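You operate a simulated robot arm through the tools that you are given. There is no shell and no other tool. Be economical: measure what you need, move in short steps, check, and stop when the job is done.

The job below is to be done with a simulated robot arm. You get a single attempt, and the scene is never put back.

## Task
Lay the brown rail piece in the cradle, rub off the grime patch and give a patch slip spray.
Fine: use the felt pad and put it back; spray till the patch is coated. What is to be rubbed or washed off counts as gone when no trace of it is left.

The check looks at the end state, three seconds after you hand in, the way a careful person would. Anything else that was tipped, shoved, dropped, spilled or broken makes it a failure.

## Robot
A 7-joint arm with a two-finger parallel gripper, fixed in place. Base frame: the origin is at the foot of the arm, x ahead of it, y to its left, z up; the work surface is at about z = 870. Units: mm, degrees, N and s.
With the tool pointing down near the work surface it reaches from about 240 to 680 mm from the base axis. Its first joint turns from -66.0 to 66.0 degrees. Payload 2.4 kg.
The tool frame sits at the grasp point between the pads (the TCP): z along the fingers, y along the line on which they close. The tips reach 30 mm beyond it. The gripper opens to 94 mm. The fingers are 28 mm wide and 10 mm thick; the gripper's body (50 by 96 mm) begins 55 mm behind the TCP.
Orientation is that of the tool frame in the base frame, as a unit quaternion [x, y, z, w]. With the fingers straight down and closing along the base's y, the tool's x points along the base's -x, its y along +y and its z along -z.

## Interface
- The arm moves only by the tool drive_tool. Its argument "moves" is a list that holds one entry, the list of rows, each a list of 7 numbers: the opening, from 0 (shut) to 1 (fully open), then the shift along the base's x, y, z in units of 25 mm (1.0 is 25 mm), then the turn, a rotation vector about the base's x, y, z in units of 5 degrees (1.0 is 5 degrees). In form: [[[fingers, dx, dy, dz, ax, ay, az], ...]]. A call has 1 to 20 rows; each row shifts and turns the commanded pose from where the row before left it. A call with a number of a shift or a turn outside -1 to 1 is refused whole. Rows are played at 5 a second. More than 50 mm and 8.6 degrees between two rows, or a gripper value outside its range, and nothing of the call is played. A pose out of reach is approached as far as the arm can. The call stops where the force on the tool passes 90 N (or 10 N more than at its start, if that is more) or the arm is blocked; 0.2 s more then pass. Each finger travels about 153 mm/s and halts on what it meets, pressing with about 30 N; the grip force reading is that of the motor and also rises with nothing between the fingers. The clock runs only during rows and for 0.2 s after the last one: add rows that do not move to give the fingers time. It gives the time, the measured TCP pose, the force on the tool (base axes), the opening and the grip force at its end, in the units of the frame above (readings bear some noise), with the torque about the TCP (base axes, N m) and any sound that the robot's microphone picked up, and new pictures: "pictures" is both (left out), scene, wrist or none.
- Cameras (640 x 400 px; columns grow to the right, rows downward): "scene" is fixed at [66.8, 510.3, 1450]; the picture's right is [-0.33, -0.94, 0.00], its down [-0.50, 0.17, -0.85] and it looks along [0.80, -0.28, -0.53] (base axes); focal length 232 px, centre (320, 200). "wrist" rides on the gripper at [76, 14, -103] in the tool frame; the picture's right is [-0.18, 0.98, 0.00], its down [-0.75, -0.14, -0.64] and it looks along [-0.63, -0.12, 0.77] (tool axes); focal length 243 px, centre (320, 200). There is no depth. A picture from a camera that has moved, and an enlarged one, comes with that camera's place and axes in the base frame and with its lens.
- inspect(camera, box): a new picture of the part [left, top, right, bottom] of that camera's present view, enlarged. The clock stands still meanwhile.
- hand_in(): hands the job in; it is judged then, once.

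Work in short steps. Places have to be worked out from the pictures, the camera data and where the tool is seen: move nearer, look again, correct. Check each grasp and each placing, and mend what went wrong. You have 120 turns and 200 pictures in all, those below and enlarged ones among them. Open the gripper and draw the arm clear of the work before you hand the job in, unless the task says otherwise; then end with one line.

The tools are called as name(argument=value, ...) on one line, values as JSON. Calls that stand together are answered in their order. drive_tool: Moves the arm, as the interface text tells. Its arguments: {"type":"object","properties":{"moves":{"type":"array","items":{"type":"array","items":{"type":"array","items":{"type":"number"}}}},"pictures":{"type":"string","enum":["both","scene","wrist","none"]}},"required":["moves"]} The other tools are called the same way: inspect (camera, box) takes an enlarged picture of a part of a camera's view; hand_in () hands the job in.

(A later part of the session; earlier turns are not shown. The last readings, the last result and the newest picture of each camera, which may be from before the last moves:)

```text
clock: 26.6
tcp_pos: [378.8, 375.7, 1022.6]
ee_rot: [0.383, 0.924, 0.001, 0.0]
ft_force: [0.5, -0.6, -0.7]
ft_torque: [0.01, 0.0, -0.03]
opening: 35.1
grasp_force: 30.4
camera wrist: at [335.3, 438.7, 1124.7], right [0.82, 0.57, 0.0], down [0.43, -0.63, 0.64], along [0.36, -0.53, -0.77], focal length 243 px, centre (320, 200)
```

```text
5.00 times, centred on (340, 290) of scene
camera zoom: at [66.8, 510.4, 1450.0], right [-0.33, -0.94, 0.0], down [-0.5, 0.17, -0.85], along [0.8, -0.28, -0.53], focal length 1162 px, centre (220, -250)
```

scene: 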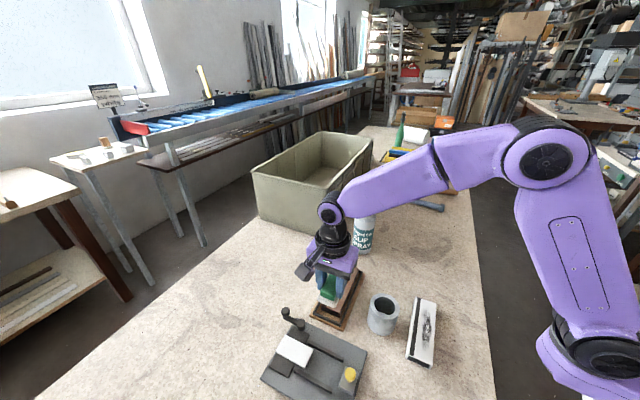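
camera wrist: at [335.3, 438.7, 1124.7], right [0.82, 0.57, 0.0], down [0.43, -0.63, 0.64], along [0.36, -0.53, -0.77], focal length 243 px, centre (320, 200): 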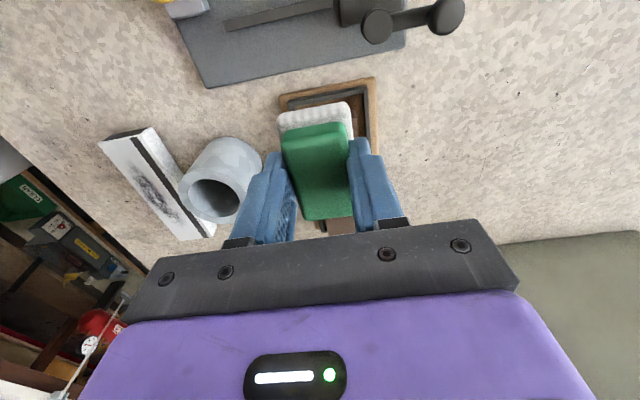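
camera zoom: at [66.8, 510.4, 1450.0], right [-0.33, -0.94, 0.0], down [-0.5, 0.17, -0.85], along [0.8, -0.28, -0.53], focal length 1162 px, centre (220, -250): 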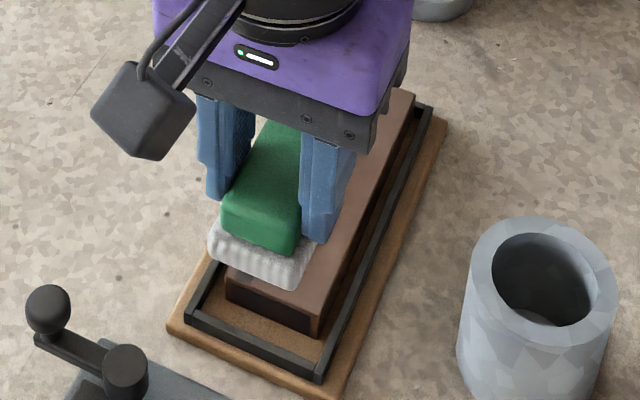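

The pad blocks the view; move off toward the pad's home spot and look from the scene camera.

drive_tool(moves=[[[0.2, 0.27, -1, 0, 0, 0, 0], [0.2, 0.27, -1, 0, 0, 0, 0], [0.2, 0.27, -1, 0, 0, 0, 0], [0.2, 0.27, -1, 0, 0, 0, 0], [0.2, 0.27, -1, 0, 0, 0, 0], [0.2, 0.27, -1, 0, 0, 0, 0], [0.2, 0.27, -1, 0, 0, 0, 0], [0.2, 0.27, -1, 0, 0, 0, 0], [0.2, 0, 0, 0, 0, 0, 0]]], pictures="none")

inspect(camera="scene", box=[300, 250, 380, 330])

inspect(camera="wrist", box=[240, 0, 640, 240])

```text
clock: 28.6
tcp_pos: [433.7, 172.9, 1020.4]
ee_rot: [0.382, 0.924, 0.0, 0.001]
ft_force: [0.9, 0.5, 0.0]
ft_torque: [-0.02, -0.01, -0.02]
opening: 35.3
grasp_force: 30.0
```

```text
5.00 times, centred on (340, 290) of scene
camera zoom: at [66.8, 510.3, 1450.0], right [-0.33, -0.94, 0.0], down [-0.5, 0.17, -0.85], along [0.8, -0.28, -0.53], focal length 1162 px, centre (220, -250)
```

zoom: 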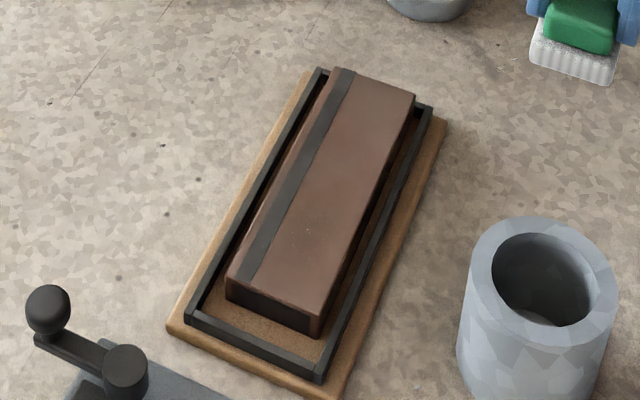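

```text
1.60 times, centred on (440, 120) of wrist
camera zoom: at [390.0, 237.4, 1122.7], right [0.82, 0.57, 0.0], down [0.43, -0.63, 0.64], along [0.36, -0.53, -0.77], focal length 388 px, centre (128, 328)
```

zoom: 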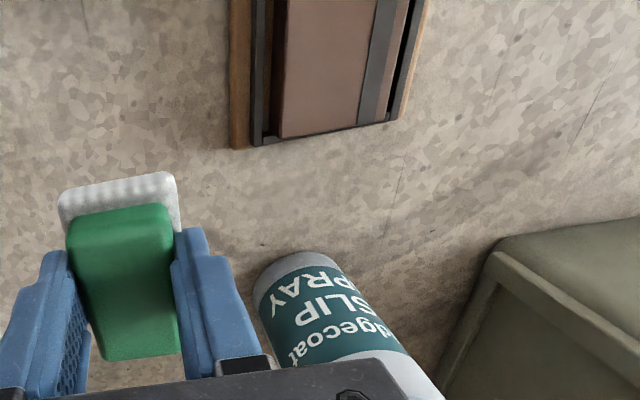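

The patch looks gone; zoom harder for remaining traces.

inspect(camera="scene", box=[325, 262, 365, 310])

```text
8.33 times, centred on (345, 286) of scene
camera zoom: at [66.8, 510.3, 1450.0], right [-0.33, -0.94, 0.0], down [-0.5, 0.17, -0.85], along [0.8, -0.28, -0.53], focal length 1937 px, centre (112, -517)
```

zoom: 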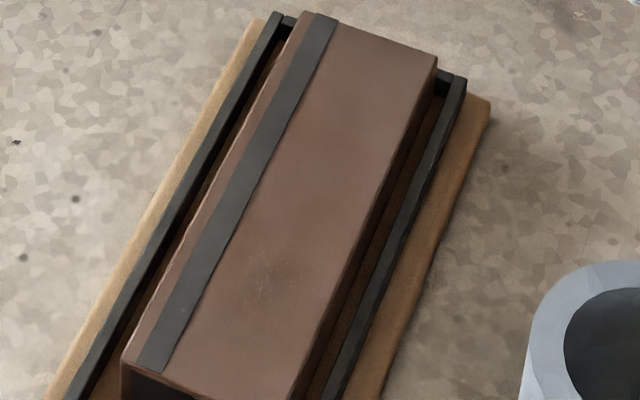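

A faint smudge remains near s≈61 (toward the near end; ≈(418,332)). Go back and rub that zone more.

drive_tool(moves=[[[0.2, -0.061, 0.895, 0, 0, 0, 0], [0.2, -0.061, 0.895, 0, 0, 0, 0], [0.2, -0.061, 0.895, 0, 0, 0, 0], [0.2, -0.061, 0.895, 0, 0, 0, 0], [0.2, -0.061, 0.895, 0, 0, 0, 0], [0.2, -0.061, 0.895, 0, 0, 0, 0], [0.2, -0.061, 0.895, 0, 0, 0, 0], [0.2, 0, 0, -0.9, 0, 0, 0], [0.2, 0, 0, -0.9, 0, 0, 0], [0.2, 0, 0, -0.9, 0, 0, 0], [0.2, 0, 0, -0.2, 0, 0, 0], [0.2, 0, 0, -0.08, 0, 0, 0], [0.2, 0, 0, 0, 0, 0, 0]]], pictures="none")

```text
clock: 31.4
tcp_pos: [423.2, 328.9, 947.8]
ee_rot: [0.383, 0.924, 0.0, 0.0]
ft_force: [-0.3, -0.6, -0.7]
ft_torque: [0.0, 0.02, -0.04]
opening: 35.2
grasp_force: 30.4
```

No contact yet; press about 2.5 mm further and rub.

drive_tool(moves=[[[0.2, 0, 0, -0.06, 0, 0, 0], [0.2, 0, 0, -0.06, 0, 0, 0], [0.2, 0.28, -0.28, 0, 0, 0, 0], [0.2, -0.28, 0.28, 0, 0, 0, 0], [0.2, -0.28, 0.28, 0, 0, 0, 0], [0.2, 0.28, -0.28, 0, 0, 0, 0], [0.2, 0.28, -0.28, 0, 0, 0, 0], [0.2, -0.28, 0.28, 0, 0, 0, 0], [0.2, -0.28, 0.28, 0, 0, 0, 0], [0.2, 0.28, -0.28, 0, 0, 0, 0], [0.2, 0, 0, 0, 0, 0, 0]]], pictures="none")

```text
clock: 33.8
tcp_pos: [420.9, 334.5, 948.7]
ee_rot: [0.38, 0.925, 0.003, 0.0]
ft_force: [-10.2, 10.4, 43.9]
ft_torque: [0.02, 0.35, -0.02]
opening: 35.2
grasp_force: 29.8
```

Force is higher (44 N) than intended; lift off and look.

drive_tool(moves=[[[0.2, 0, 0, 0.08, 0, 0, 0], [0.2, 0, 0, 0.5, 0, 0, 0], [0.2, 0, 0, 0.9, 0, 0, 0], [0.2, 0, 0, 0.9, 0, 0, 0], [0.2, 0.061, -0.895, 0.5, 0, 0, 0], [0.2, 0.061, -0.895, 0, 0, 0, 0], [0.2, 0.061, -0.895, 0, 0, 0, 0], [0.2, 0.061, -0.895, 0, 0, 0, 0], [0.2, 0.061, -0.895, 0, 0, 0, 0], [0.2, 0.061, -0.895, 0, 0, 0, 0], [0.2, 0.061, -0.895, 0, 0, 0, 0], [0.2, 0, 0, 0, 0, 0, 0]]], pictures="none")

inspect(camera="scene", box=[300, 250, 420, 330])

inspect(camera="scene", box=[325, 262, 365, 310])

```text
clock: 36.4
tcp_pos: [431.7, 173.6, 1014.3]
ee_rot: [0.382, 0.924, 0.001, 0.0]
ft_force: [0.0, 0.1, -0.1]
ft_torque: [0.02, 0.0, 0.02]
opening: 35.0
grasp_force: 30.2
```

```text
5.00 times, centred on (360, 290) of scene
camera zoom: at [66.8, 510.3, 1450.0], right [-0.33, -0.94, 0.0], down [-0.5, 0.17, -0.85], along [0.8, -0.28, -0.53], focal length 1162 px, centre (120, -250)
```

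zoom: 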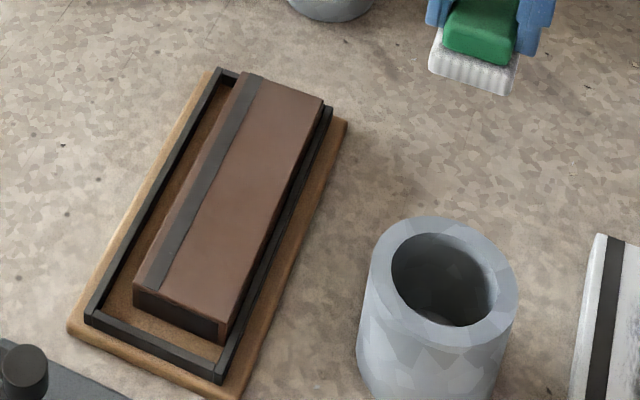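

```text
8.33 times, centred on (345, 286) of scene
camera zoom: at [66.8, 510.3, 1450.0], right [-0.33, -0.94, 0.0], down [-0.5, 0.17, -0.85], along [0.8, -0.28, -0.53], focal length 1937 px, centre (112, -517)
```

zoom: 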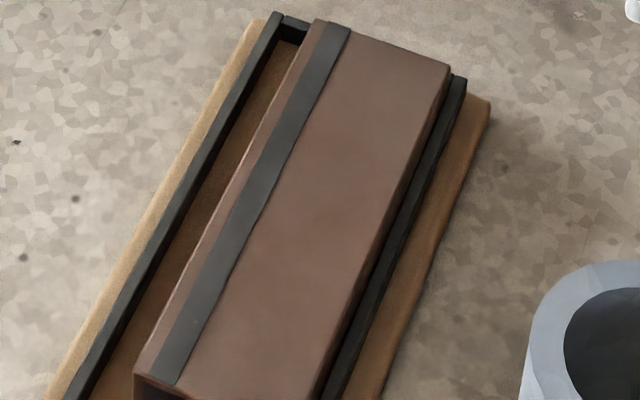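

All grime is gone. Return the pad to its home (433.6,146.3).

drive_tool(moves=[[[0.2, 0.07, -0.55, 0, 0, 0, 0], [0.2, 0, -0.54, 0, 0, 0, 0], [0.2, 0, 0, -1, 0, 0, 0], [0.2, 0, 0, -1, 0, 0, 0], [0.2, 0, 0, -1, 0, 0, 0], [0.2, 0, 0, -0.8, 0, 0, 0], [0.2, 0, 0, -0.06, 0, 0, 0], [0.2, 0, 0, 0, 0, 0, 0]]])

inspect(camera="scene", box=[320, 240, 440, 310])

```text
clock: 38.2
tcp_pos: [435.5, 146.4, 920.0]
ee_rot: [0.382, 0.924, 0.0, -0.001]
ft_force: [-0.1, -0.5, -0.9]
ft_torque: [-0.02, -0.01, 0.01]
opening: 35.1
grasp_force: 30.0
camera wrist: at [391.7, 211.3, 1021.1], right [0.82, 0.57, 0.0], down [0.43, -0.63, 0.64], along [0.36, -0.53, -0.77], focal length 243 px, centre (320, 200)
```

scene: 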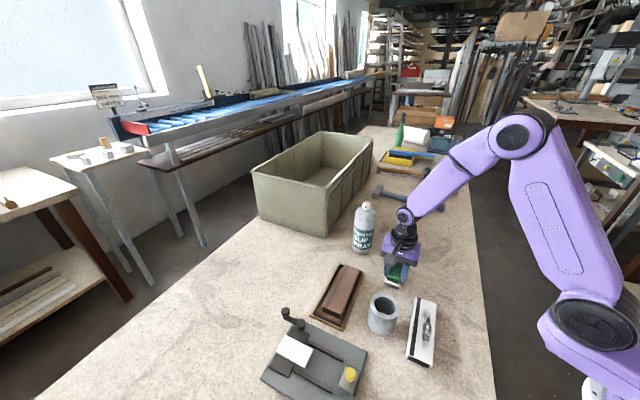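
wrist: 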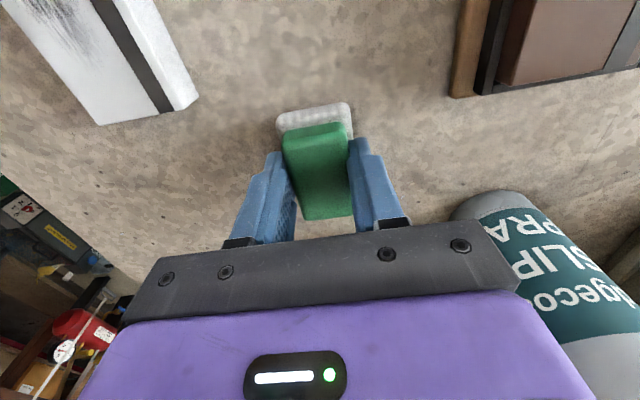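

```text
5.33 times, centred on (380, 275) of scene
camera zoom: at [66.8, 510.3, 1450.0], right [-0.33, -0.94, 0.0], down [-0.5, 0.17, -0.85], along [0.8, -0.28, -0.53], focal length 1240 px, centre (0, -200)
```

zoom: 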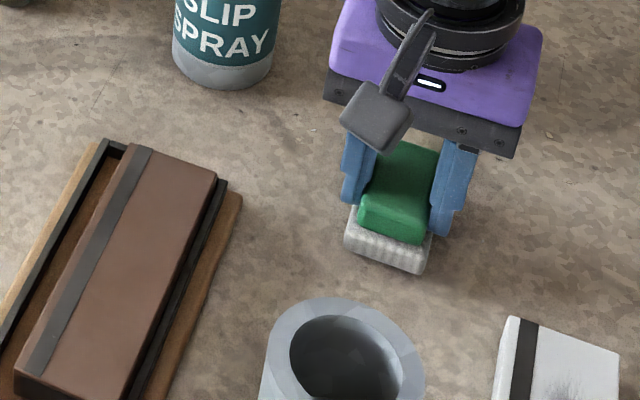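

Down the last ~4 mm to contact.

drive_tool(moves=[[[0.2, -0.06, 0, -0.12, 0, 0, 0], [0.2, 0, 0, -0.05, 0, 0, 0], [0.2, 0, 0, 0, 0, 0, 0]]], pictures="none")

```text
clock: 39.0
tcp_pos: [433.6, 146.4, 916.7]
ee_rot: [0.382, 0.924, 0.001, 0.0]
ft_force: [1.1, -0.1, 4.0]
ft_torque: [-0.01, 0.05, 0.02]
opening: 35.1
grasp_force: 30.4
```

Touching (4 N). Release, lift and move to view the spray can.

drive_tool(moves=[[[0.5, 0, 0, 0, 0, 0, 0], [0.7, 0, 0, 0, 0, 0, 0], [0.7, 0, 0, 0.8, 0, 0, 0], [0.7, 0, 0, 1, 0, 0, 0], [0.7, 0, 0, 1, 0, 0, 0], [1, 0, 0, 1, 0, 0, 0], [1, 0, 0, 1, 0, 0, 0], [1, 0.9, 0.7, 1, 0, 0, 0], [1, 0.9, 0.7, 0.8, 0, 0, 0], [1, 0.9, 0.7, 0, 0, 0, 0], [1, 0, 0, 0, 0, 0, 0]]])

inspect(camera="wrist", box=[260, 80, 460, 240])

inspect(camera="scene", box=[300, 190, 430, 330])

```text
clock: 41.4
tcp_pos: [502.5, 198.9, 1081.4]
ee_rot: [0.382, 0.924, 0.0, 0.0]
ft_force: [0.2, 0.2, -0.3]
ft_torque: [0.0, 0.01, 0.0]
opening: 93.9
grasp_force: 0.1
camera wrist: at [458.2, 263.8, 1183.4], right [0.82, 0.57, 0.0], down [0.43, -0.63, 0.64], along [0.36, -0.53, -0.77], focal length 243 px, centre (320, 200)
```

scene: 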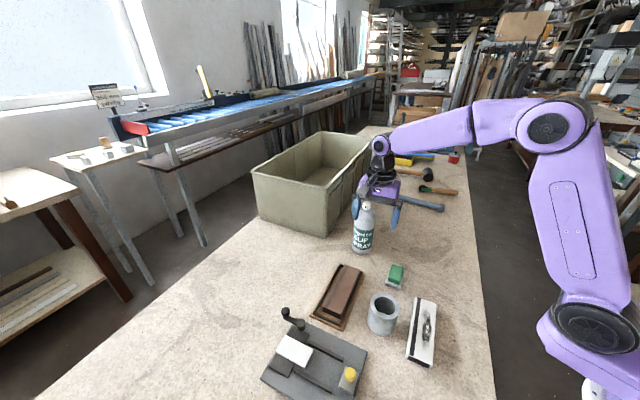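
wrist: 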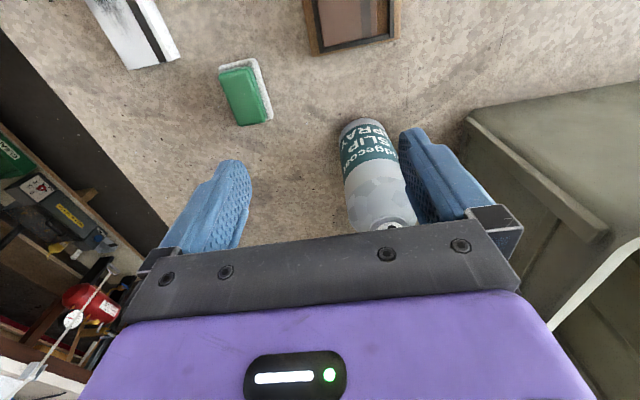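

```text
2.50 times, centred on (360, 160) of wrist
camera zoom: at [458.2, 263.8, 1183.4], right [0.82, 0.57, 0.0], down [0.43, -0.63, 0.64], along [0.36, -0.53, -0.77], focal length 606 px, centre (220, 300)
```

zoom: 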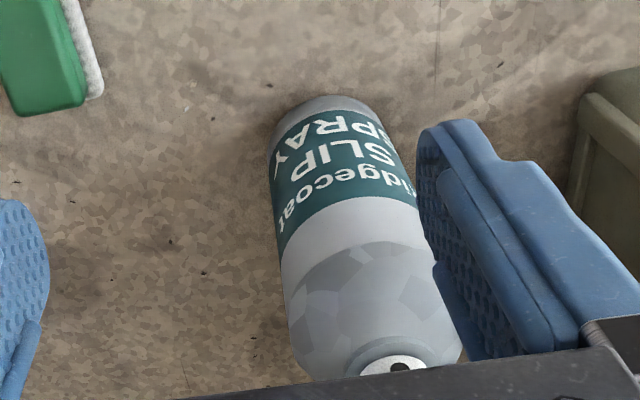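

```text
2.86 times, centred on (365, 260) of scene
camera zoom: at [66.8, 510.3, 1450.0], right [-0.33, -0.94, 0.0], down [-0.5, 0.17, -0.85], along [0.8, -0.28, -0.53], focal length 664 px, centre (191, 29)
```

zoom: 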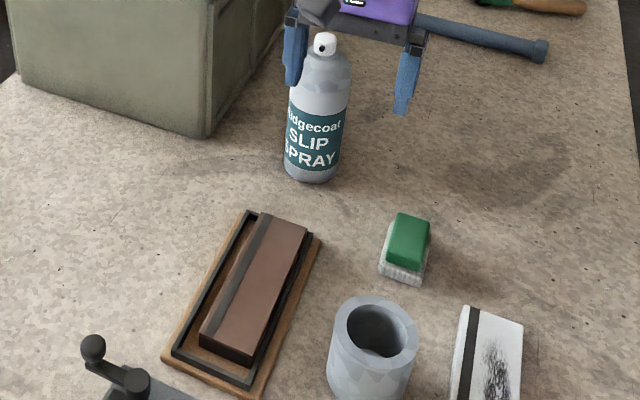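

The can (Ø≈70, ≈170–180 tall) stands at about (594,169), its nozzle hole facing roughly (−1,+1) – i.e. along tool +x at the present orientation, toward the cradle. I rise and move above it.

drive_tool(moves=[[[1, 0, 0, 1, 0, 0, 0], [1, 0, 0, 0.8, 0, 0, 0], [1, 0.92, -0.3, 0, 0, 0, 0], [1, 0.92, -0.3, 0, 0, 0, 0], [1, 0.92, -0.3, 0, 0, 0, 0], [1, 0.9, -0.3, 0, 0, 0, 0], [1, 0, 0, 0, 0, 0, 0]]])

inspect(camera="scene", box=[320, 160, 430, 260])

```text
clock: 43.0
tcp_pos: [593.4, 169.7, 1124.0]
ee_rot: [0.383, 0.924, 0.0, 0.001]
ft_force: [-0.1, -0.6, -0.4]
ft_torque: [-0.02, -0.05, -0.03]
opening: 93.6
grasp_force: 0.0
camera wrist: at [548.5, 232.9, 1225.6], right [0.82, 0.57, 0.0], down [0.43, -0.63, 0.64], along [0.36, -0.53, -0.77], focal length 243 px, centre (320, 200)
```

scene: 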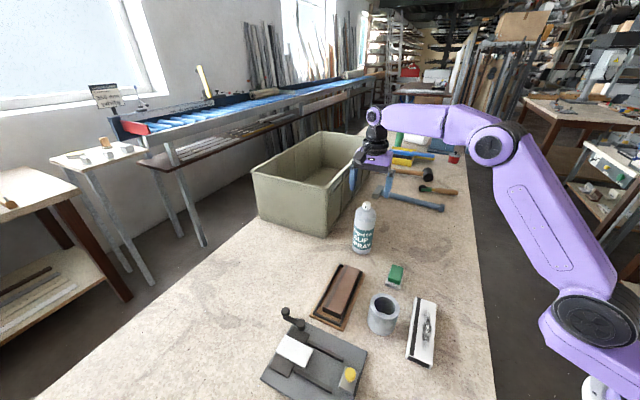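
wrist: 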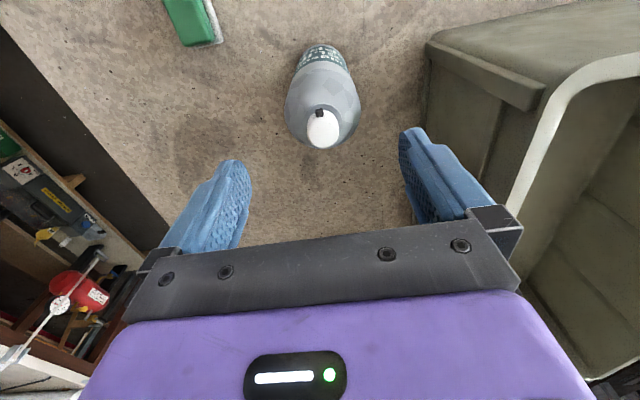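

```text
4.00 times, centred on (375, 210) of scene
camera zoom: at [66.8, 510.3, 1450.0], right [-0.33, -0.94, 0.0], down [-0.5, 0.17, -0.85], along [0.8, -0.28, -0.53], focal length 930 px, centre (100, 160)
```

zoom: 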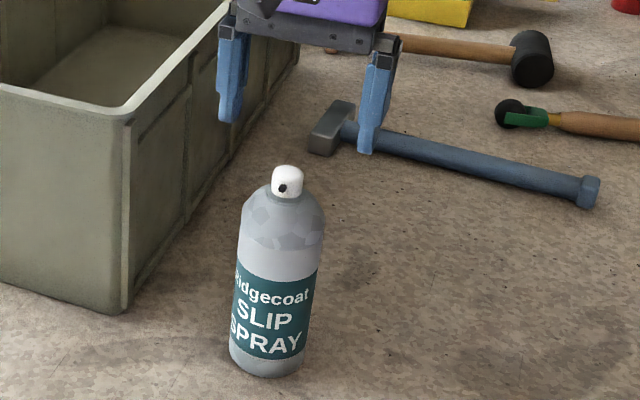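

The cap lies centred between the fingers and the nozzle points to the picture's top (tool +x). Descend with fingers straddling the can to TCP ≈1006.

drive_tool(moves=[[[1, 0, 0, -0.9, 0, 0, 0], [1, 0, 0, -0.9, 0, 0, 0], [1, 0, 0, -0.9, 0, 0, 0], [1, 0, 0, -0.9, 0, 0, 0], [1, 0, 0, -0.9, 0, 0, 0], [1, 0, 0, 0, 0, 0, 0]]])

inspect(camera="scene", box=[320, 160, 430, 260])

```text
clock: 44.4
tcp_pos: [593.0, 169.3, 1012.7]
ee_rot: [0.382, 0.924, 0.0, 0.0]
ft_force: [-0.7, -0.3, 0.3]
ft_torque: [0.0, -0.02, 0.0]
opening: 93.6
grasp_force: 0.0
camera wrist: at [549.0, 233.2, 1113.8], right [0.82, 0.57, 0.0], down [0.43, -0.63, 0.64], along [0.36, -0.53, -0.77], focal length 243 px, centre (320, 200)
```

scene: 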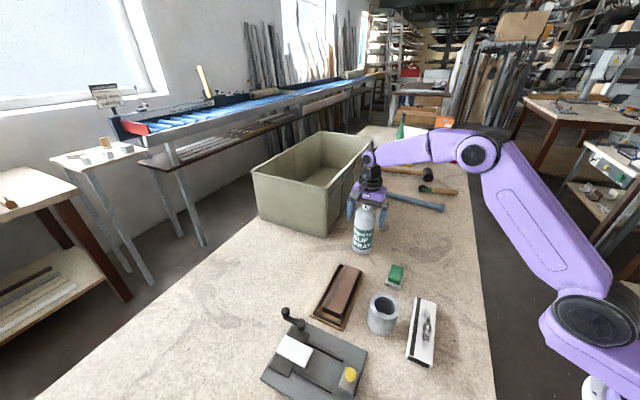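
wrist: 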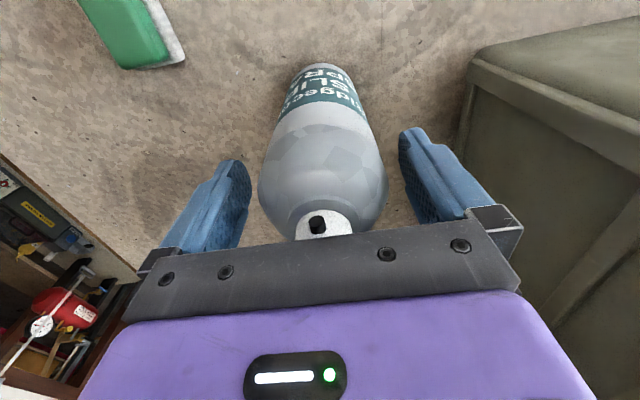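

```text
4.00 times, centred on (375, 210) of scene
camera zoom: at [66.8, 510.3, 1450.0], right [-0.33, -0.94, 0.0], down [-0.5, 0.17, -0.85], along [0.8, -0.28, -0.53], focal length 930 px, centre (100, 160)
```

zoom: 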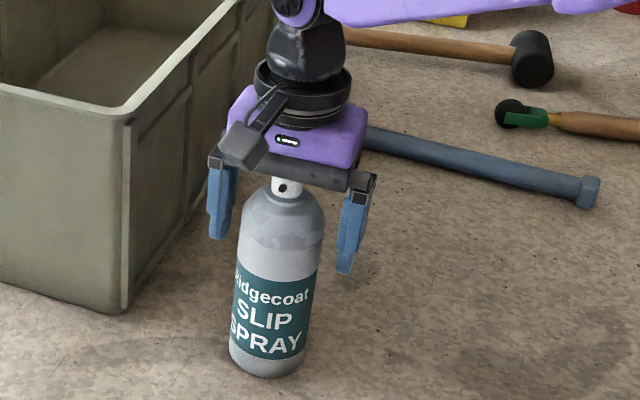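

Well centred, no contact. Lower 8 mm and close on the body, listening for any sound.

drive_tool(moves=[[[1, 0, 0, -0.3, 0, 0, 0], [1, 0, 0, 0, 0, 0, 0], [0.65, 0, 0, 0, 0, 0, 0], [0.65, 0, 0, 0, 0, 0, 0], [0.65, 0, 0, 0, 0, 0, 0]]])

```text
clock: 45.6
tcp_pos: [592.4, 169.4, 1005.5]
ee_rot: [0.383, 0.924, 0.001, 0.0]
ft_force: [2.2, 0.8, 1.0]
ft_torque: [0.05, -0.15, -0.02]
opening: 66.7
grasp_force: 30.1
camera wrist: at [549.2, 234.0, 1107.0], right [0.82, 0.57, 0.0], down [0.43, -0.63, 0.64], along [0.36, -0.53, -0.77], focal length 243 px, centre (320, 200)
```

scene: 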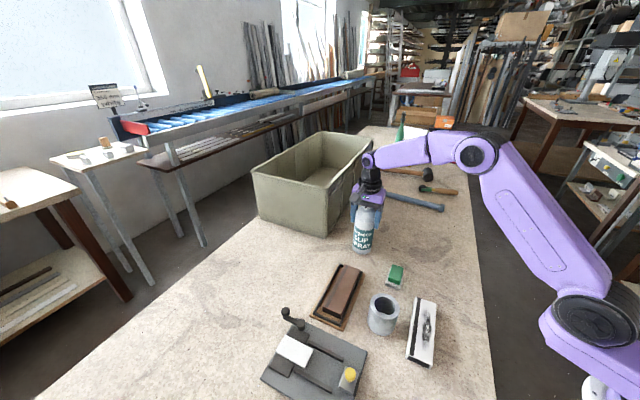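
wrist: 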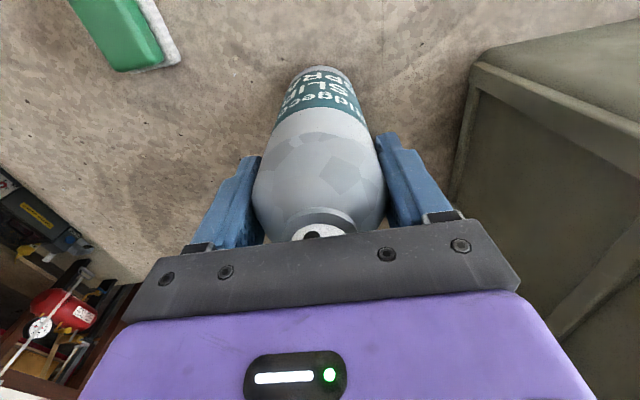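

Held firmly at 66.7 mm, no sound yet. Lift 60 mm to confirm the hold, then begin tilting the nozzle down toward the rail.

drive_tool(moves=[[[0.65, 0, 0, 0.8, 0, 0, 0], [0.65, 0, 0, 0.8, 0, 0, 0], [0.65, 0, 0, 0.8, 0, 0, 0], [0.65, -0.263, 0.203, 0, -0.707, -0.707, 0], [0.65, -0.263, 0.203, 0, -0.707, -0.707, 0], [0.65, -0.263, 0.203, 0, -0.707, -0.707, 0], [0.65, -0.263, 0.203, 0, -0.707, -0.707, 0], [0.65, -0.263, 0.203, 0, -0.707, -0.707, 0], [0.65, -0.263, 0.203, 0, -0.707, -0.707, 0], [0.65, 0, 0, 0, 0, 0, 0]]])

```text
clock: 47.8
tcp_pos: [553.4, 200.6, 1067.1]
ee_rot: [0.369, 0.892, -0.098, 0.24]
ft_force: [-0.2, -0.2, -3.6]
ft_torque: [0.06, 0.06, -0.04]
opening: 66.6
grasp_force: 29.6
camera wrist: at [479.8, 293.2, 1115.9], right [0.81, 0.58, 0.09], down [0.13, -0.34, 0.93], along [0.57, -0.74, -0.35], focal length 243 px, centre (320, 200)
```

scene: 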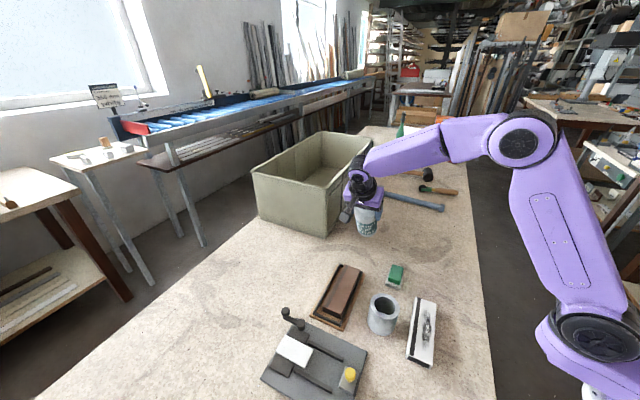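
wrist: 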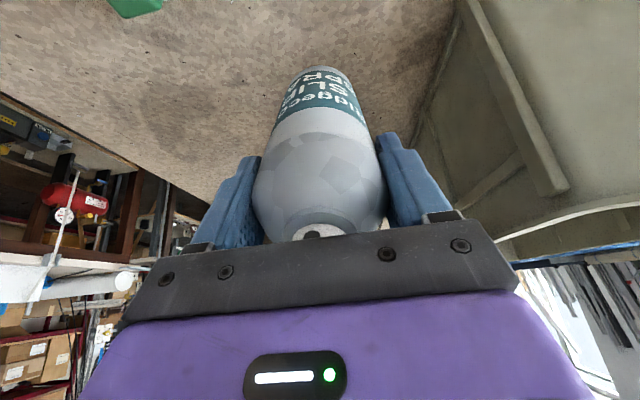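

Tilt direction is right and the can is secure. Continue the tilt to 60° and lower to the aiming pose.

drive_tool(moves=[[[0.65, -0.263, 0.203, 0, -0.707, -0.707, 0], [0.65, -0.263, 0.203, 0, -0.707, -0.707, 0], [0.65, -0.263, 0.203, 0, -0.707, -0.707, 0], [0.65, -0.263, 0.203, 0, -0.707, -0.707, 0], [0.65, -0.263, 0.203, 0, -0.707, -0.707, 0], [0.65, -0.263, 0.203, 0, -0.707, -0.707, 0], [0.65, 0, 0, 0, 0, 0, 0]]])

inspect(camera="scene", box=[300, 180, 440, 330])

```text
clock: 49.4
tcp_pos: [512.5, 230.6, 1065.9]
ee_rot: [0.331, 0.801, -0.191, 0.462]
ft_force: [-0.1, 0.0, -3.6]
ft_torque: [0.12, 0.16, -0.02]
opening: 66.7
grasp_force: 30.2
camera wrist: at [433.4, 330.6, 1049.7], right [0.76, 0.63, 0.16], down [-0.23, 0.03, 0.97], along [0.61, -0.78, 0.16], focal length 243 px, centre (320, 200)
```

scene: 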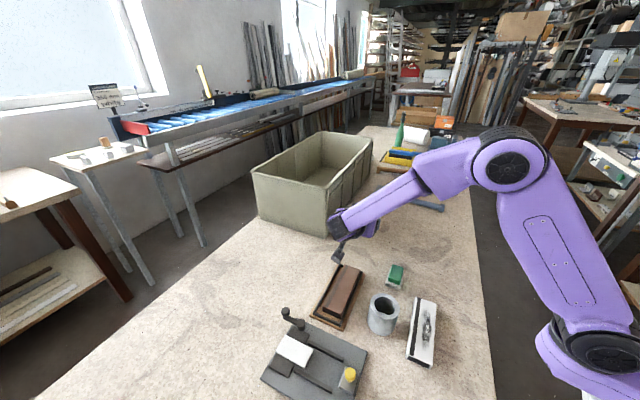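
wrist: 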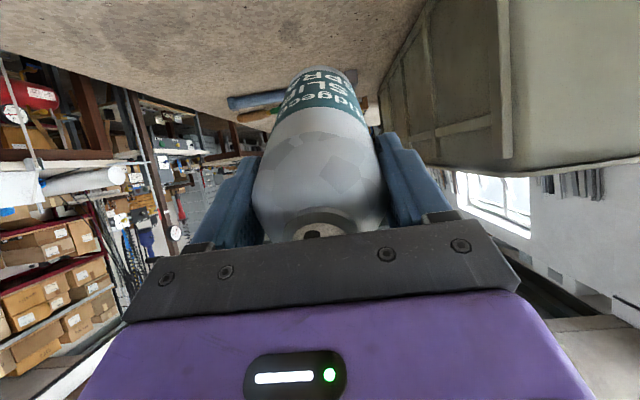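

```text
2.67 times, centred on (370, 255) of scene
camera zoom: at [66.8, 510.4, 1450.0], right [-0.33, -0.94, 0.0], down [-0.5, 0.17, -0.85], along [0.8, -0.28, -0.53], focal length 620 px, centre (187, 53)
```

zoom: 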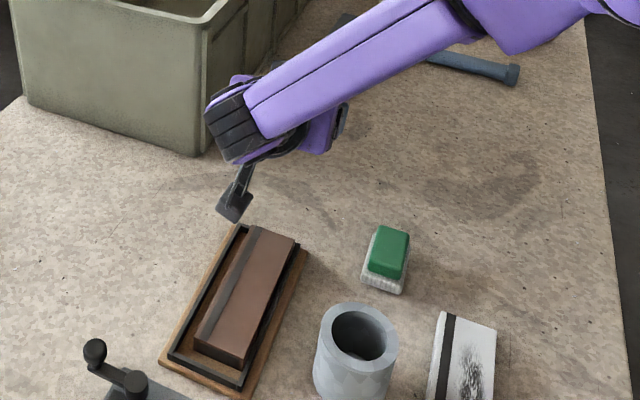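

Nozzle direction is (−0.36,0.35,−0.87) as planned. Lower to 1013 (nozzle ≈140 mm from patch) and try squeezing harder to see whether that sprays.

drive_tool(moves=[[[0.65, 0, 0, -0.8, 0, 0, 0], [0.65, 0, 0, -0.8, 0, 0, 0], [0.65, 0, 0, -0.5, 0, 0, 0], [0.65, 0, 0, 0, 0, 0, 0], [0.3, 0, 0, 0, 0, 0, 0], [0.3, 0, 0, 0, 0, 0, 0]]])

inspect(camera="scene", box=[300, 200, 420, 330])

```text
clock: 50.8
tcp_pos: [512.6, 232.0, 1012.7]
ee_rot: [0.332, 0.801, -0.191, 0.461]
ft_force: [-0.3, 0.1, -4.0]
ft_torque: [0.09, 0.12, -0.02]
opening: 66.7
grasp_force: 29.9
camera wrist: at [433.0, 331.6, 997.0], right [0.76, 0.63, 0.16], down [-0.23, 0.03, 0.97], along [0.61, -0.78, 0.16], focal length 243 px, centre (320, 200)
```

scene: 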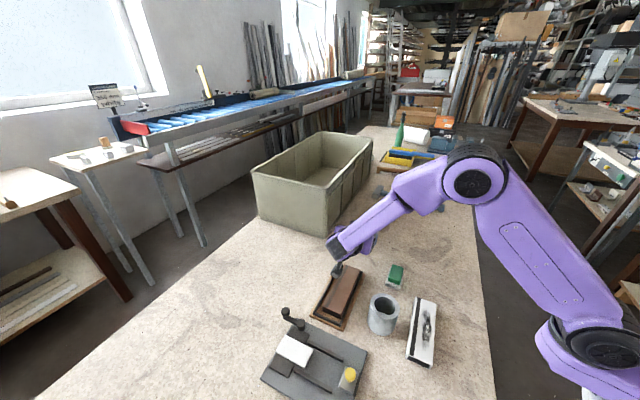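
wrist: 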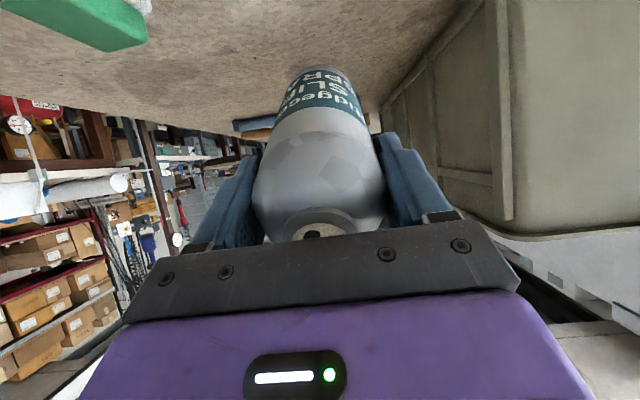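

```text
3.08 times, centred on (360, 265) of scene
camera zoom: at [66.9, 510.4, 1450.0], right [-0.33, -0.94, 0.0], down [-0.5, 0.17, -0.85], along [0.8, -0.28, -0.53], focal length 715 px, centre (197, 0)
```

zoom: 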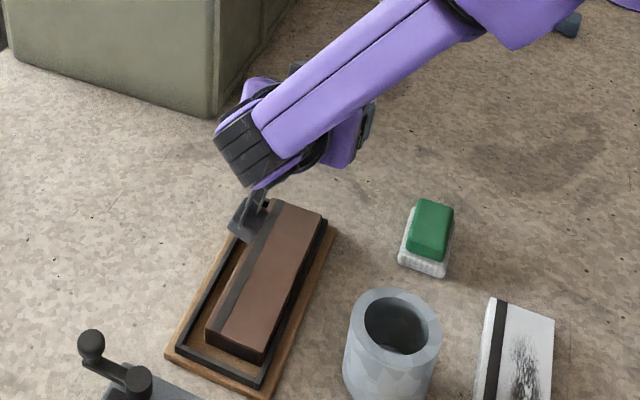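

Squeezing the body alone doesn't spray, so the cap must be pressed – the gripper's palm can do that if the can is gripped deeper. I go back up, tilt upright, and return above the can's spot.

drive_tool(moves=[[[0.65, 0, 0, 0.8, 0, 0, 0], [0.65, 0, 0, 0.8, 0, 0, 0], [0.65, 0, 0, 0.6, 0, 0, 0], [0.65, 0.263, -0.203, 0, 0.707, 0.707, 0], [0.65, 0.263, -0.203, 0, 0.707, 0.707, 0], [0.65, 0.263, -0.203, 0, 0.707, 0.707, 0], [0.65, 0.263, -0.203, 0, 0.707, 0.707, 0], [0.65, 0.263, -0.203, 0, 0.707, 0.707, 0], [0.65, 0.263, -0.203, 0, 0.707, 0.707, 0], [0.65, 0.263, -0.203, 0, 0.707, 0.707, 0], [0.65, 0.263, -0.203, 0, 0.707, 0.707, 0], [0.65, 0.263, -0.203, 0, 0.707, 0.707, 0], [0.65, 0.263, -0.203, 0, 0.707, 0.707, 0], [0.65, 0.263, -0.203, 0, 0.707, 0.707, 0], [0.65, 0.263, -0.203, 0, 0.707, 0.707, 0], [0.65, 0, 0, 0, 0, 0, 0]]], pictures="wrist")

```text
clock: 54.2
tcp_pos: [593.7, 169.8, 1069.0]
ee_rot: [0.383, 0.924, 0.0, -0.001]
ft_force: [-0.1, 0.6, -3.8]
ft_torque: [0.01, 0.01, -0.03]
opening: 66.7
grasp_force: 30.7
camera wrist: at [549.4, 233.7, 1169.7], right [0.82, 0.57, 0.0], down [0.43, -0.63, 0.64], along [0.36, -0.53, -0.77], focal length 243 px, centre (320, 200)
```

wrist: 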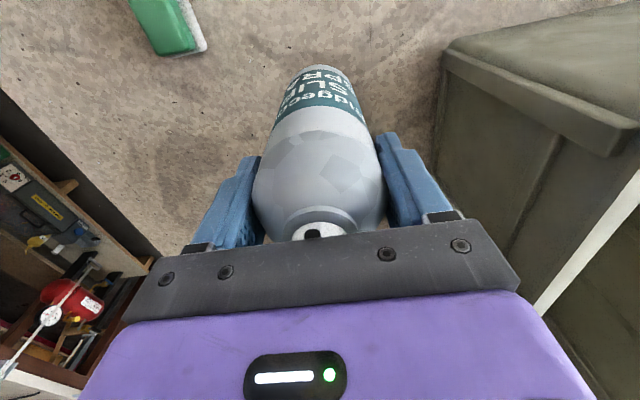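

Upright again. Lower the can to the table, stopping just before contact.

drive_tool(moves=[[[0.65, 0, 0, -0.9, 0, 0, 0], [0.65, 0, 0, -0.9, 0, 0, 0], [0.65, 0, 0, -0.6, 0, 0, 0], [0.65, 0, 0, -0.06, 0, 0, 0], [0.65, 0, 0, -0.06, 0, 0, 0], [0.65, 0, 0, 0, 0, 0, 0]]], pictures="none")

```text
clock: 55.6
tcp_pos: [592.1, 170.8, 1005.1]
ee_rot: [0.382, 0.924, 0.0, 0.0]
ft_force: [-1.4, -0.1, 2.4]
ft_torque: [-0.12, 0.17, -0.06]
opening: 66.7
grasp_force: 30.4
```

On the table (2.4 N). Open the fingers and descend in 2 mm steps to find the cap with the palm, listening.

drive_tool(moves=[[[0.9, 0, 0, 0, 0, 0, 0], [0.9, 0, 0, 0, 0, 0, 0], [0.9, 0, 0, -0.1, 0, 0, 0], [0.9, 0, 0, -0.1, 0, 0, 0], [0.9, 0, 0, -0.1, 0, 0, 0], [0.9, 0, 0, 0, 0, 0, 0]]])

```text
clock: 57.0
tcp_pos: [593.0, 170.7, 998.6]
ee_rot: [0.383, 0.924, 0.001, 0.001]
ft_force: [-2.1, -0.6, 7.3]
ft_torque: [0.02, -0.09, 0.02]
opening: 84.6
grasp_force: 0.0
heard: click
camera wrist: at [549.7, 234.7, 1099.9], right [0.82, 0.57, 0.0], down [0.43, -0.63, 0.64], along [0.36, -0.53, -0.77], focal length 243 px, centre (320, 200)
```

scene: 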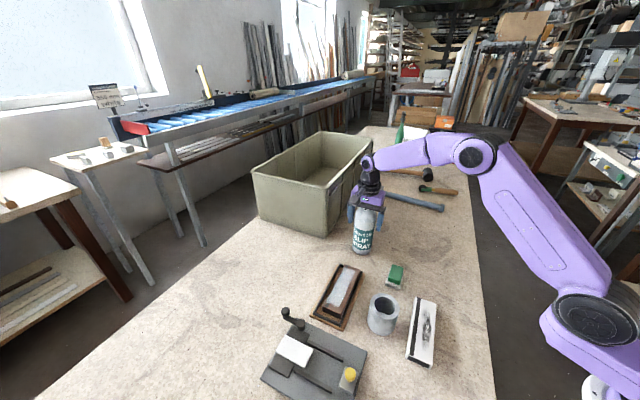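
wrist: 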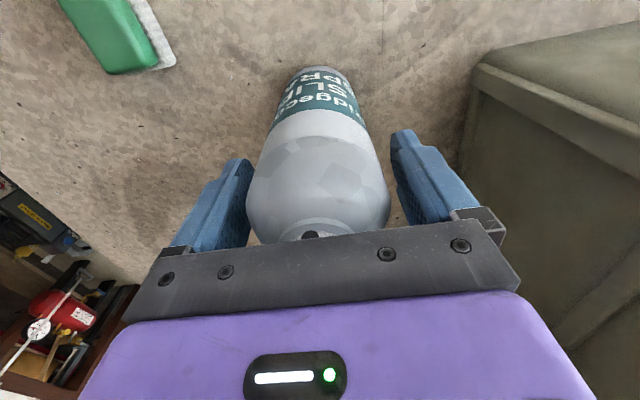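

A click, and the rail shows a white coat already – the spray reached it. Back off immediately and inspect.

drive_tool(moves=[[[0.9, 0, 0, 0.3, 0, 0, 0], [0.9, 0, 0, 0, 0, 0, 0]]], pictures="none")

inspect(camera="scene", box=[300, 250, 380, 330])

inspect(camera="scene", box=[240, 200, 460, 400])

```text
clock: 57.6
tcp_pos: [593.4, 169.3, 1006.0]
ee_rot: [0.382, 0.924, 0.001, 0.0]
ft_force: [0.0, 0.6, 0.0]
ft_torque: [0.02, -0.01, 0.02]
opening: 84.5
grasp_force: 0.0
```

```text
5.00 times, centred on (340, 290) of scene
camera zoom: at [66.8, 510.3, 1450.0], right [-0.33, -0.94, 0.0], down [-0.5, 0.17, -0.85], along [0.8, -0.28, -0.53], focal length 1162 px, centre (220, -250)
```

zoom: 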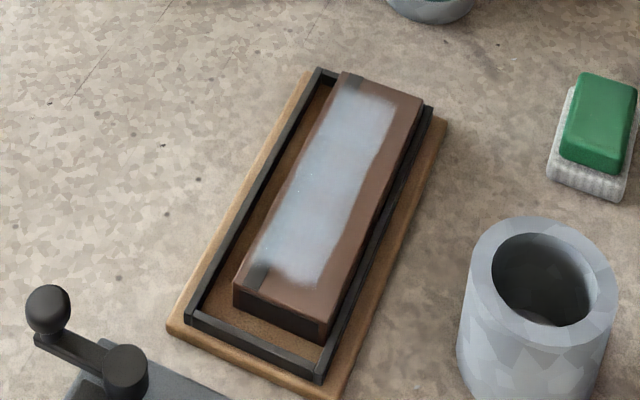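

```text
2.00 times, centred on (350, 300) of scene
camera zoom: at [66.8, 510.3, 1450.0], right [-0.33, -0.94, 0.0], down [-0.5, 0.17, -0.85], along [0.8, -0.28, -0.53], focal length 465 px, centre (260, 0)
```

zoom: 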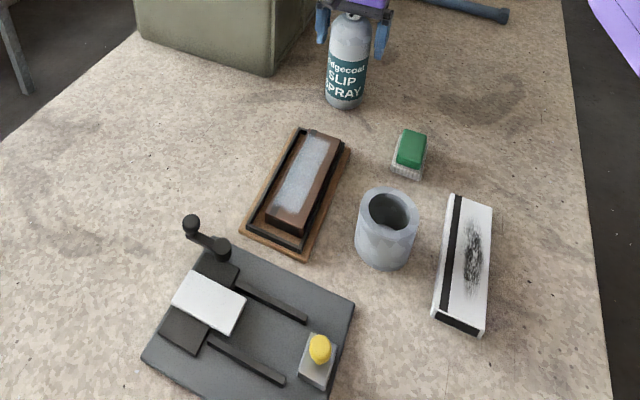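

Zoom on the coat to judge its coverage relative to the former grime spot.

inspect(camera="scene", box=[325, 262, 365, 310])

```text
8.33 times, centred on (345, 286) of scene
camera zoom: at [66.8, 510.3, 1450.0], right [-0.33, -0.94, 0.0], down [-0.5, 0.17, -0.85], along [0.8, -0.28, -0.53], focal length 1937 px, centre (112, -517)
```

zoom: 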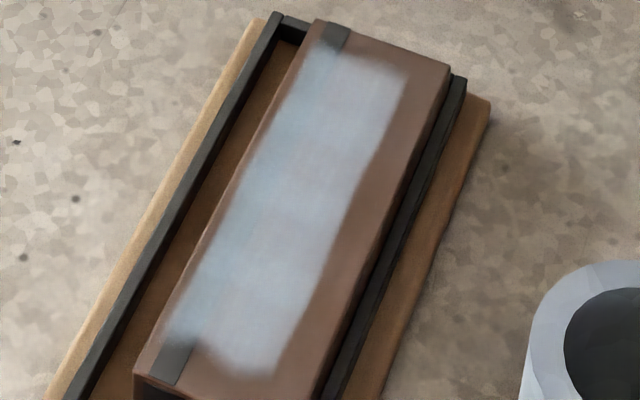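

The coat footprint (~34 mm wide, centred c≈540, in line with the can) covers the stripe side but not the full width where the grime was (c≈510–540). I'll shift the can ~14 mm sideways toward (−x,−y) and press once more.

drive_tool(moves=[[[0.65, 0, 0, 0, 0, 0, 0], [0.65, 0, 0, 0, 0, 0, 0], [0.65, 0, 0, 0, 0, 0, 0], [0.65, 0, 0, 0.5, 0, 0, 0], [0.65, -0.4, -0.4, 0, 0, 0, 0], [0.65, 0, 0, 0, 0, 0, 0], [0.65, 0, 0, -0.4, 0, 0, 0], [0.65, 0, 0, -0.1, 0, 0, 0], [0.65, 0, 0, -0.02, 0, 0, 0], [0.65, 0, 0, 0, 0, 0, 0]]])

```text
clock: 59.8
tcp_pos: [583.3, 159.8, 1005.4]
ee_rot: [0.383, 0.924, 0.0, 0.001]
ft_force: [-0.4, 0.3, -2.0]
ft_torque: [-0.02, 0.04, 0.0]
opening: 66.7
grasp_force: 30.5
camera wrist: at [539.1, 223.5, 1106.7], right [0.82, 0.57, 0.0], down [0.43, -0.63, 0.64], along [0.36, -0.53, -0.77], focal length 243 px, centre (320, 200)
```

scene: 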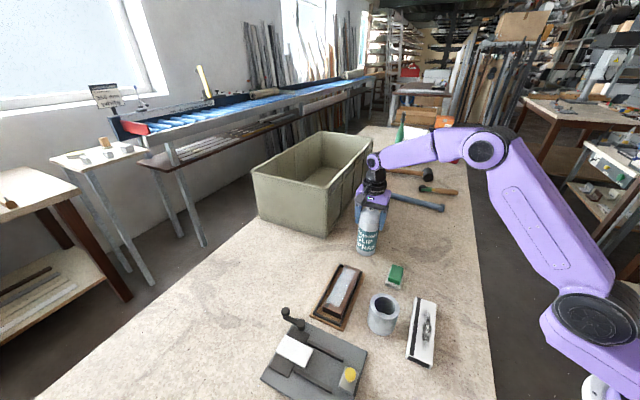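
wrist: 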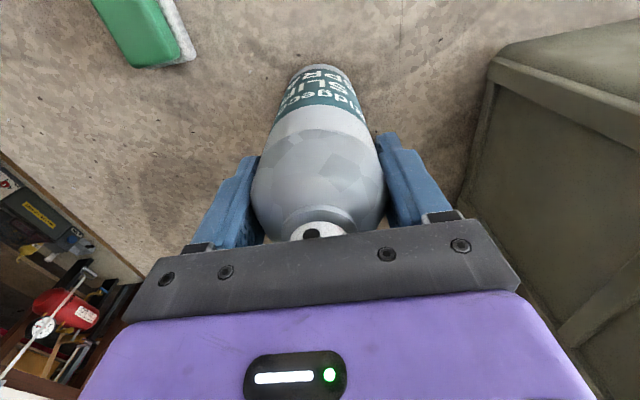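

Can moved to (583,160) and nearly resting. Release, press the cap briefly (to ≈998.6), then rise at once.

drive_tool(moves=[[[0.65, 0, 0, -0.03, 0, 0, 0], [0.75, 0, 0, 0, 0, 0, 0], [0.9, 0, 0, 0, 0, 0, 0], [0.9, 0, 0, -0.1, 0, 0, 0], [0.9, 0, 0, -0.1, 0, 0, 0], [0.9, 0, 0, -0.07, 0, 0, 0], [0.9, 0, 0, 0, 0, 0, 0], [0.9, 0, 0, 0.3, 0, 0, 0]]])

inspect(camera="scene", box=[325, 262, 365, 310])

```text
clock: 61.6
tcp_pos: [582.8, 159.7, 1004.7]
ee_rot: [0.383, 0.924, 0.0, -0.001]
ft_force: [-0.3, 0.5, 0.8]
ft_torque: [-0.01, 0.04, 0.01]
opening: 84.4
grasp_force: 0.1
heard: click
camera wrist: at [539.0, 224.3, 1106.1], right [0.82, 0.57, 0.0], down [0.43, -0.63, 0.64], along [0.36, -0.53, -0.77], focal length 243 px, centre (320, 200)
```

scene: 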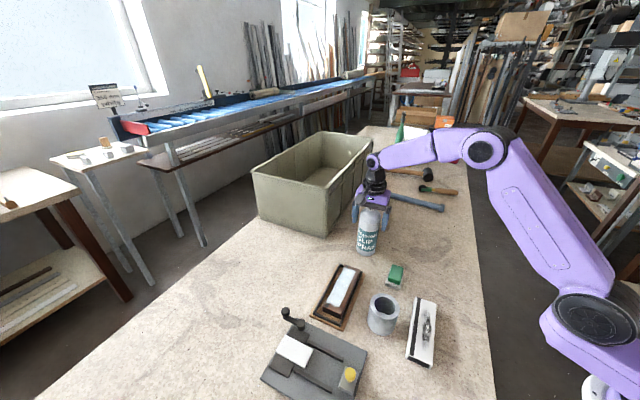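
wrist: 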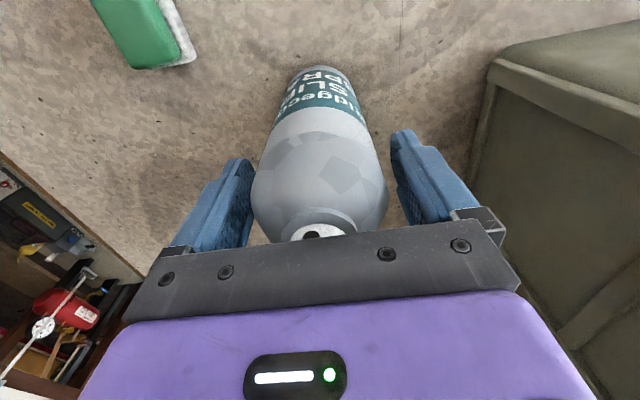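

```text
8.33 times, centred on (345, 286) of scene
camera zoom: at [66.8, 510.3, 1450.0], right [-0.33, -0.94, 0.0], down [-0.5, 0.17, -0.85], along [0.8, -0.28, -0.53], focal length 1937 px, centre (112, -517)
```

zoom: 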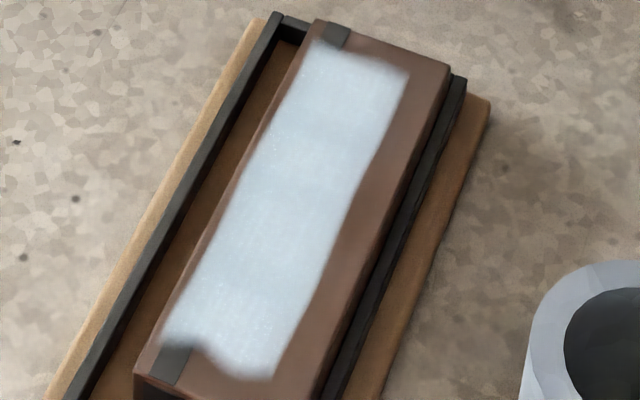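

The footprint stayed the same and became denser, so it's a defined patch being coated. Zoom in to see whether it is uniform.

inspect(camera="scene", box=[328, 262, 358, 286])

inspect(camera="scene", box=[324, 284, 354, 308])

```text
16.00 times, centred on (343, 274) of scene
camera zoom: at [66.8, 510.3, 1450.0], right [-0.33, -0.94, 0.0], down [-0.5, 0.17, -0.85], along [0.8, -0.28, -0.53], focal length 3719 px, centre (-48, -984)
```

zoom: 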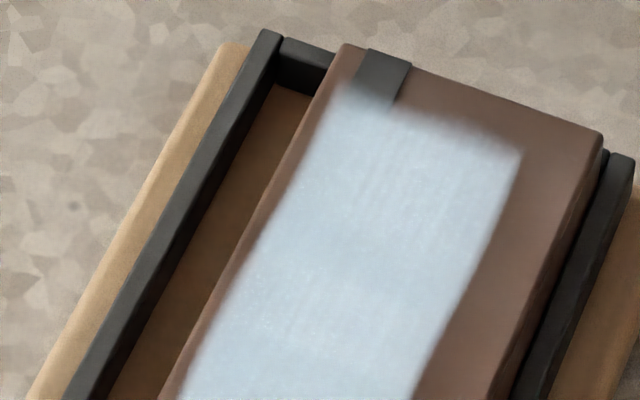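

```text
16.00 times, centred on (339, 296) of scene
camera zoom: at [66.8, 510.3, 1450.0], right [-0.33, -0.94, 0.0], down [-0.5, 0.17, -0.85], along [0.8, -0.28, -0.53], focal length 3719 px, centre (16, -1336)
```

zoom: 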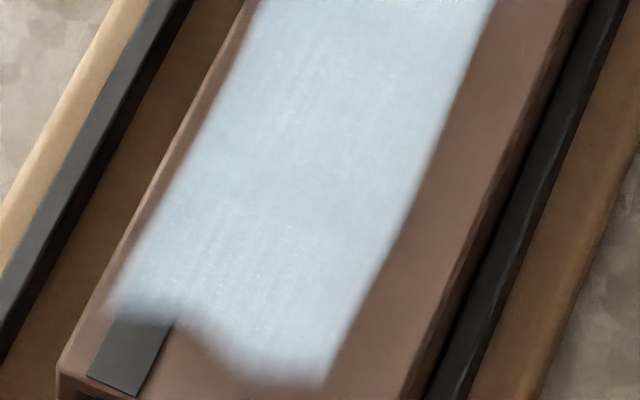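

The patch is fully and uniformly coated. Put the can back at its original spot: regrip, lift, shift back, lower.

drive_tool(moves=[[[0.9, 0, 0, 0.05, 0, 0, 0], [0.65, 0, 0, 0, 0, 0, 0], [0.65, 0, 0, 0, 0, 0, 0], [0.65, 0, 0, 0, 0, 0, 0], [0.65, 0, 0, 0.5, 0, 0, 0], [0.65, 0.4, 0.4, 0, 0, 0, 0], [0.65, 0, 0, 0, 0, 0, 0], [0.65, 0, 0, -0.4, 0, 0, 0], [0.65, 0, 0, -0.1, 0, 0, 0], [0.65, 0, 0, -0.03, 0, 0, 0], [0.65, 0, 0, 0, 0, 0, 0]]], pictures="none")

```text
clock: 64.0
tcp_pos: [591.7, 169.1, 1006.3]
ee_rot: [0.383, 0.924, 0.001, 0.001]
ft_force: [-4.4, -0.3, 11.4]
ft_torque: [-0.14, 0.74, 0.0]
opening: 66.9
grasp_force: 30.2
```

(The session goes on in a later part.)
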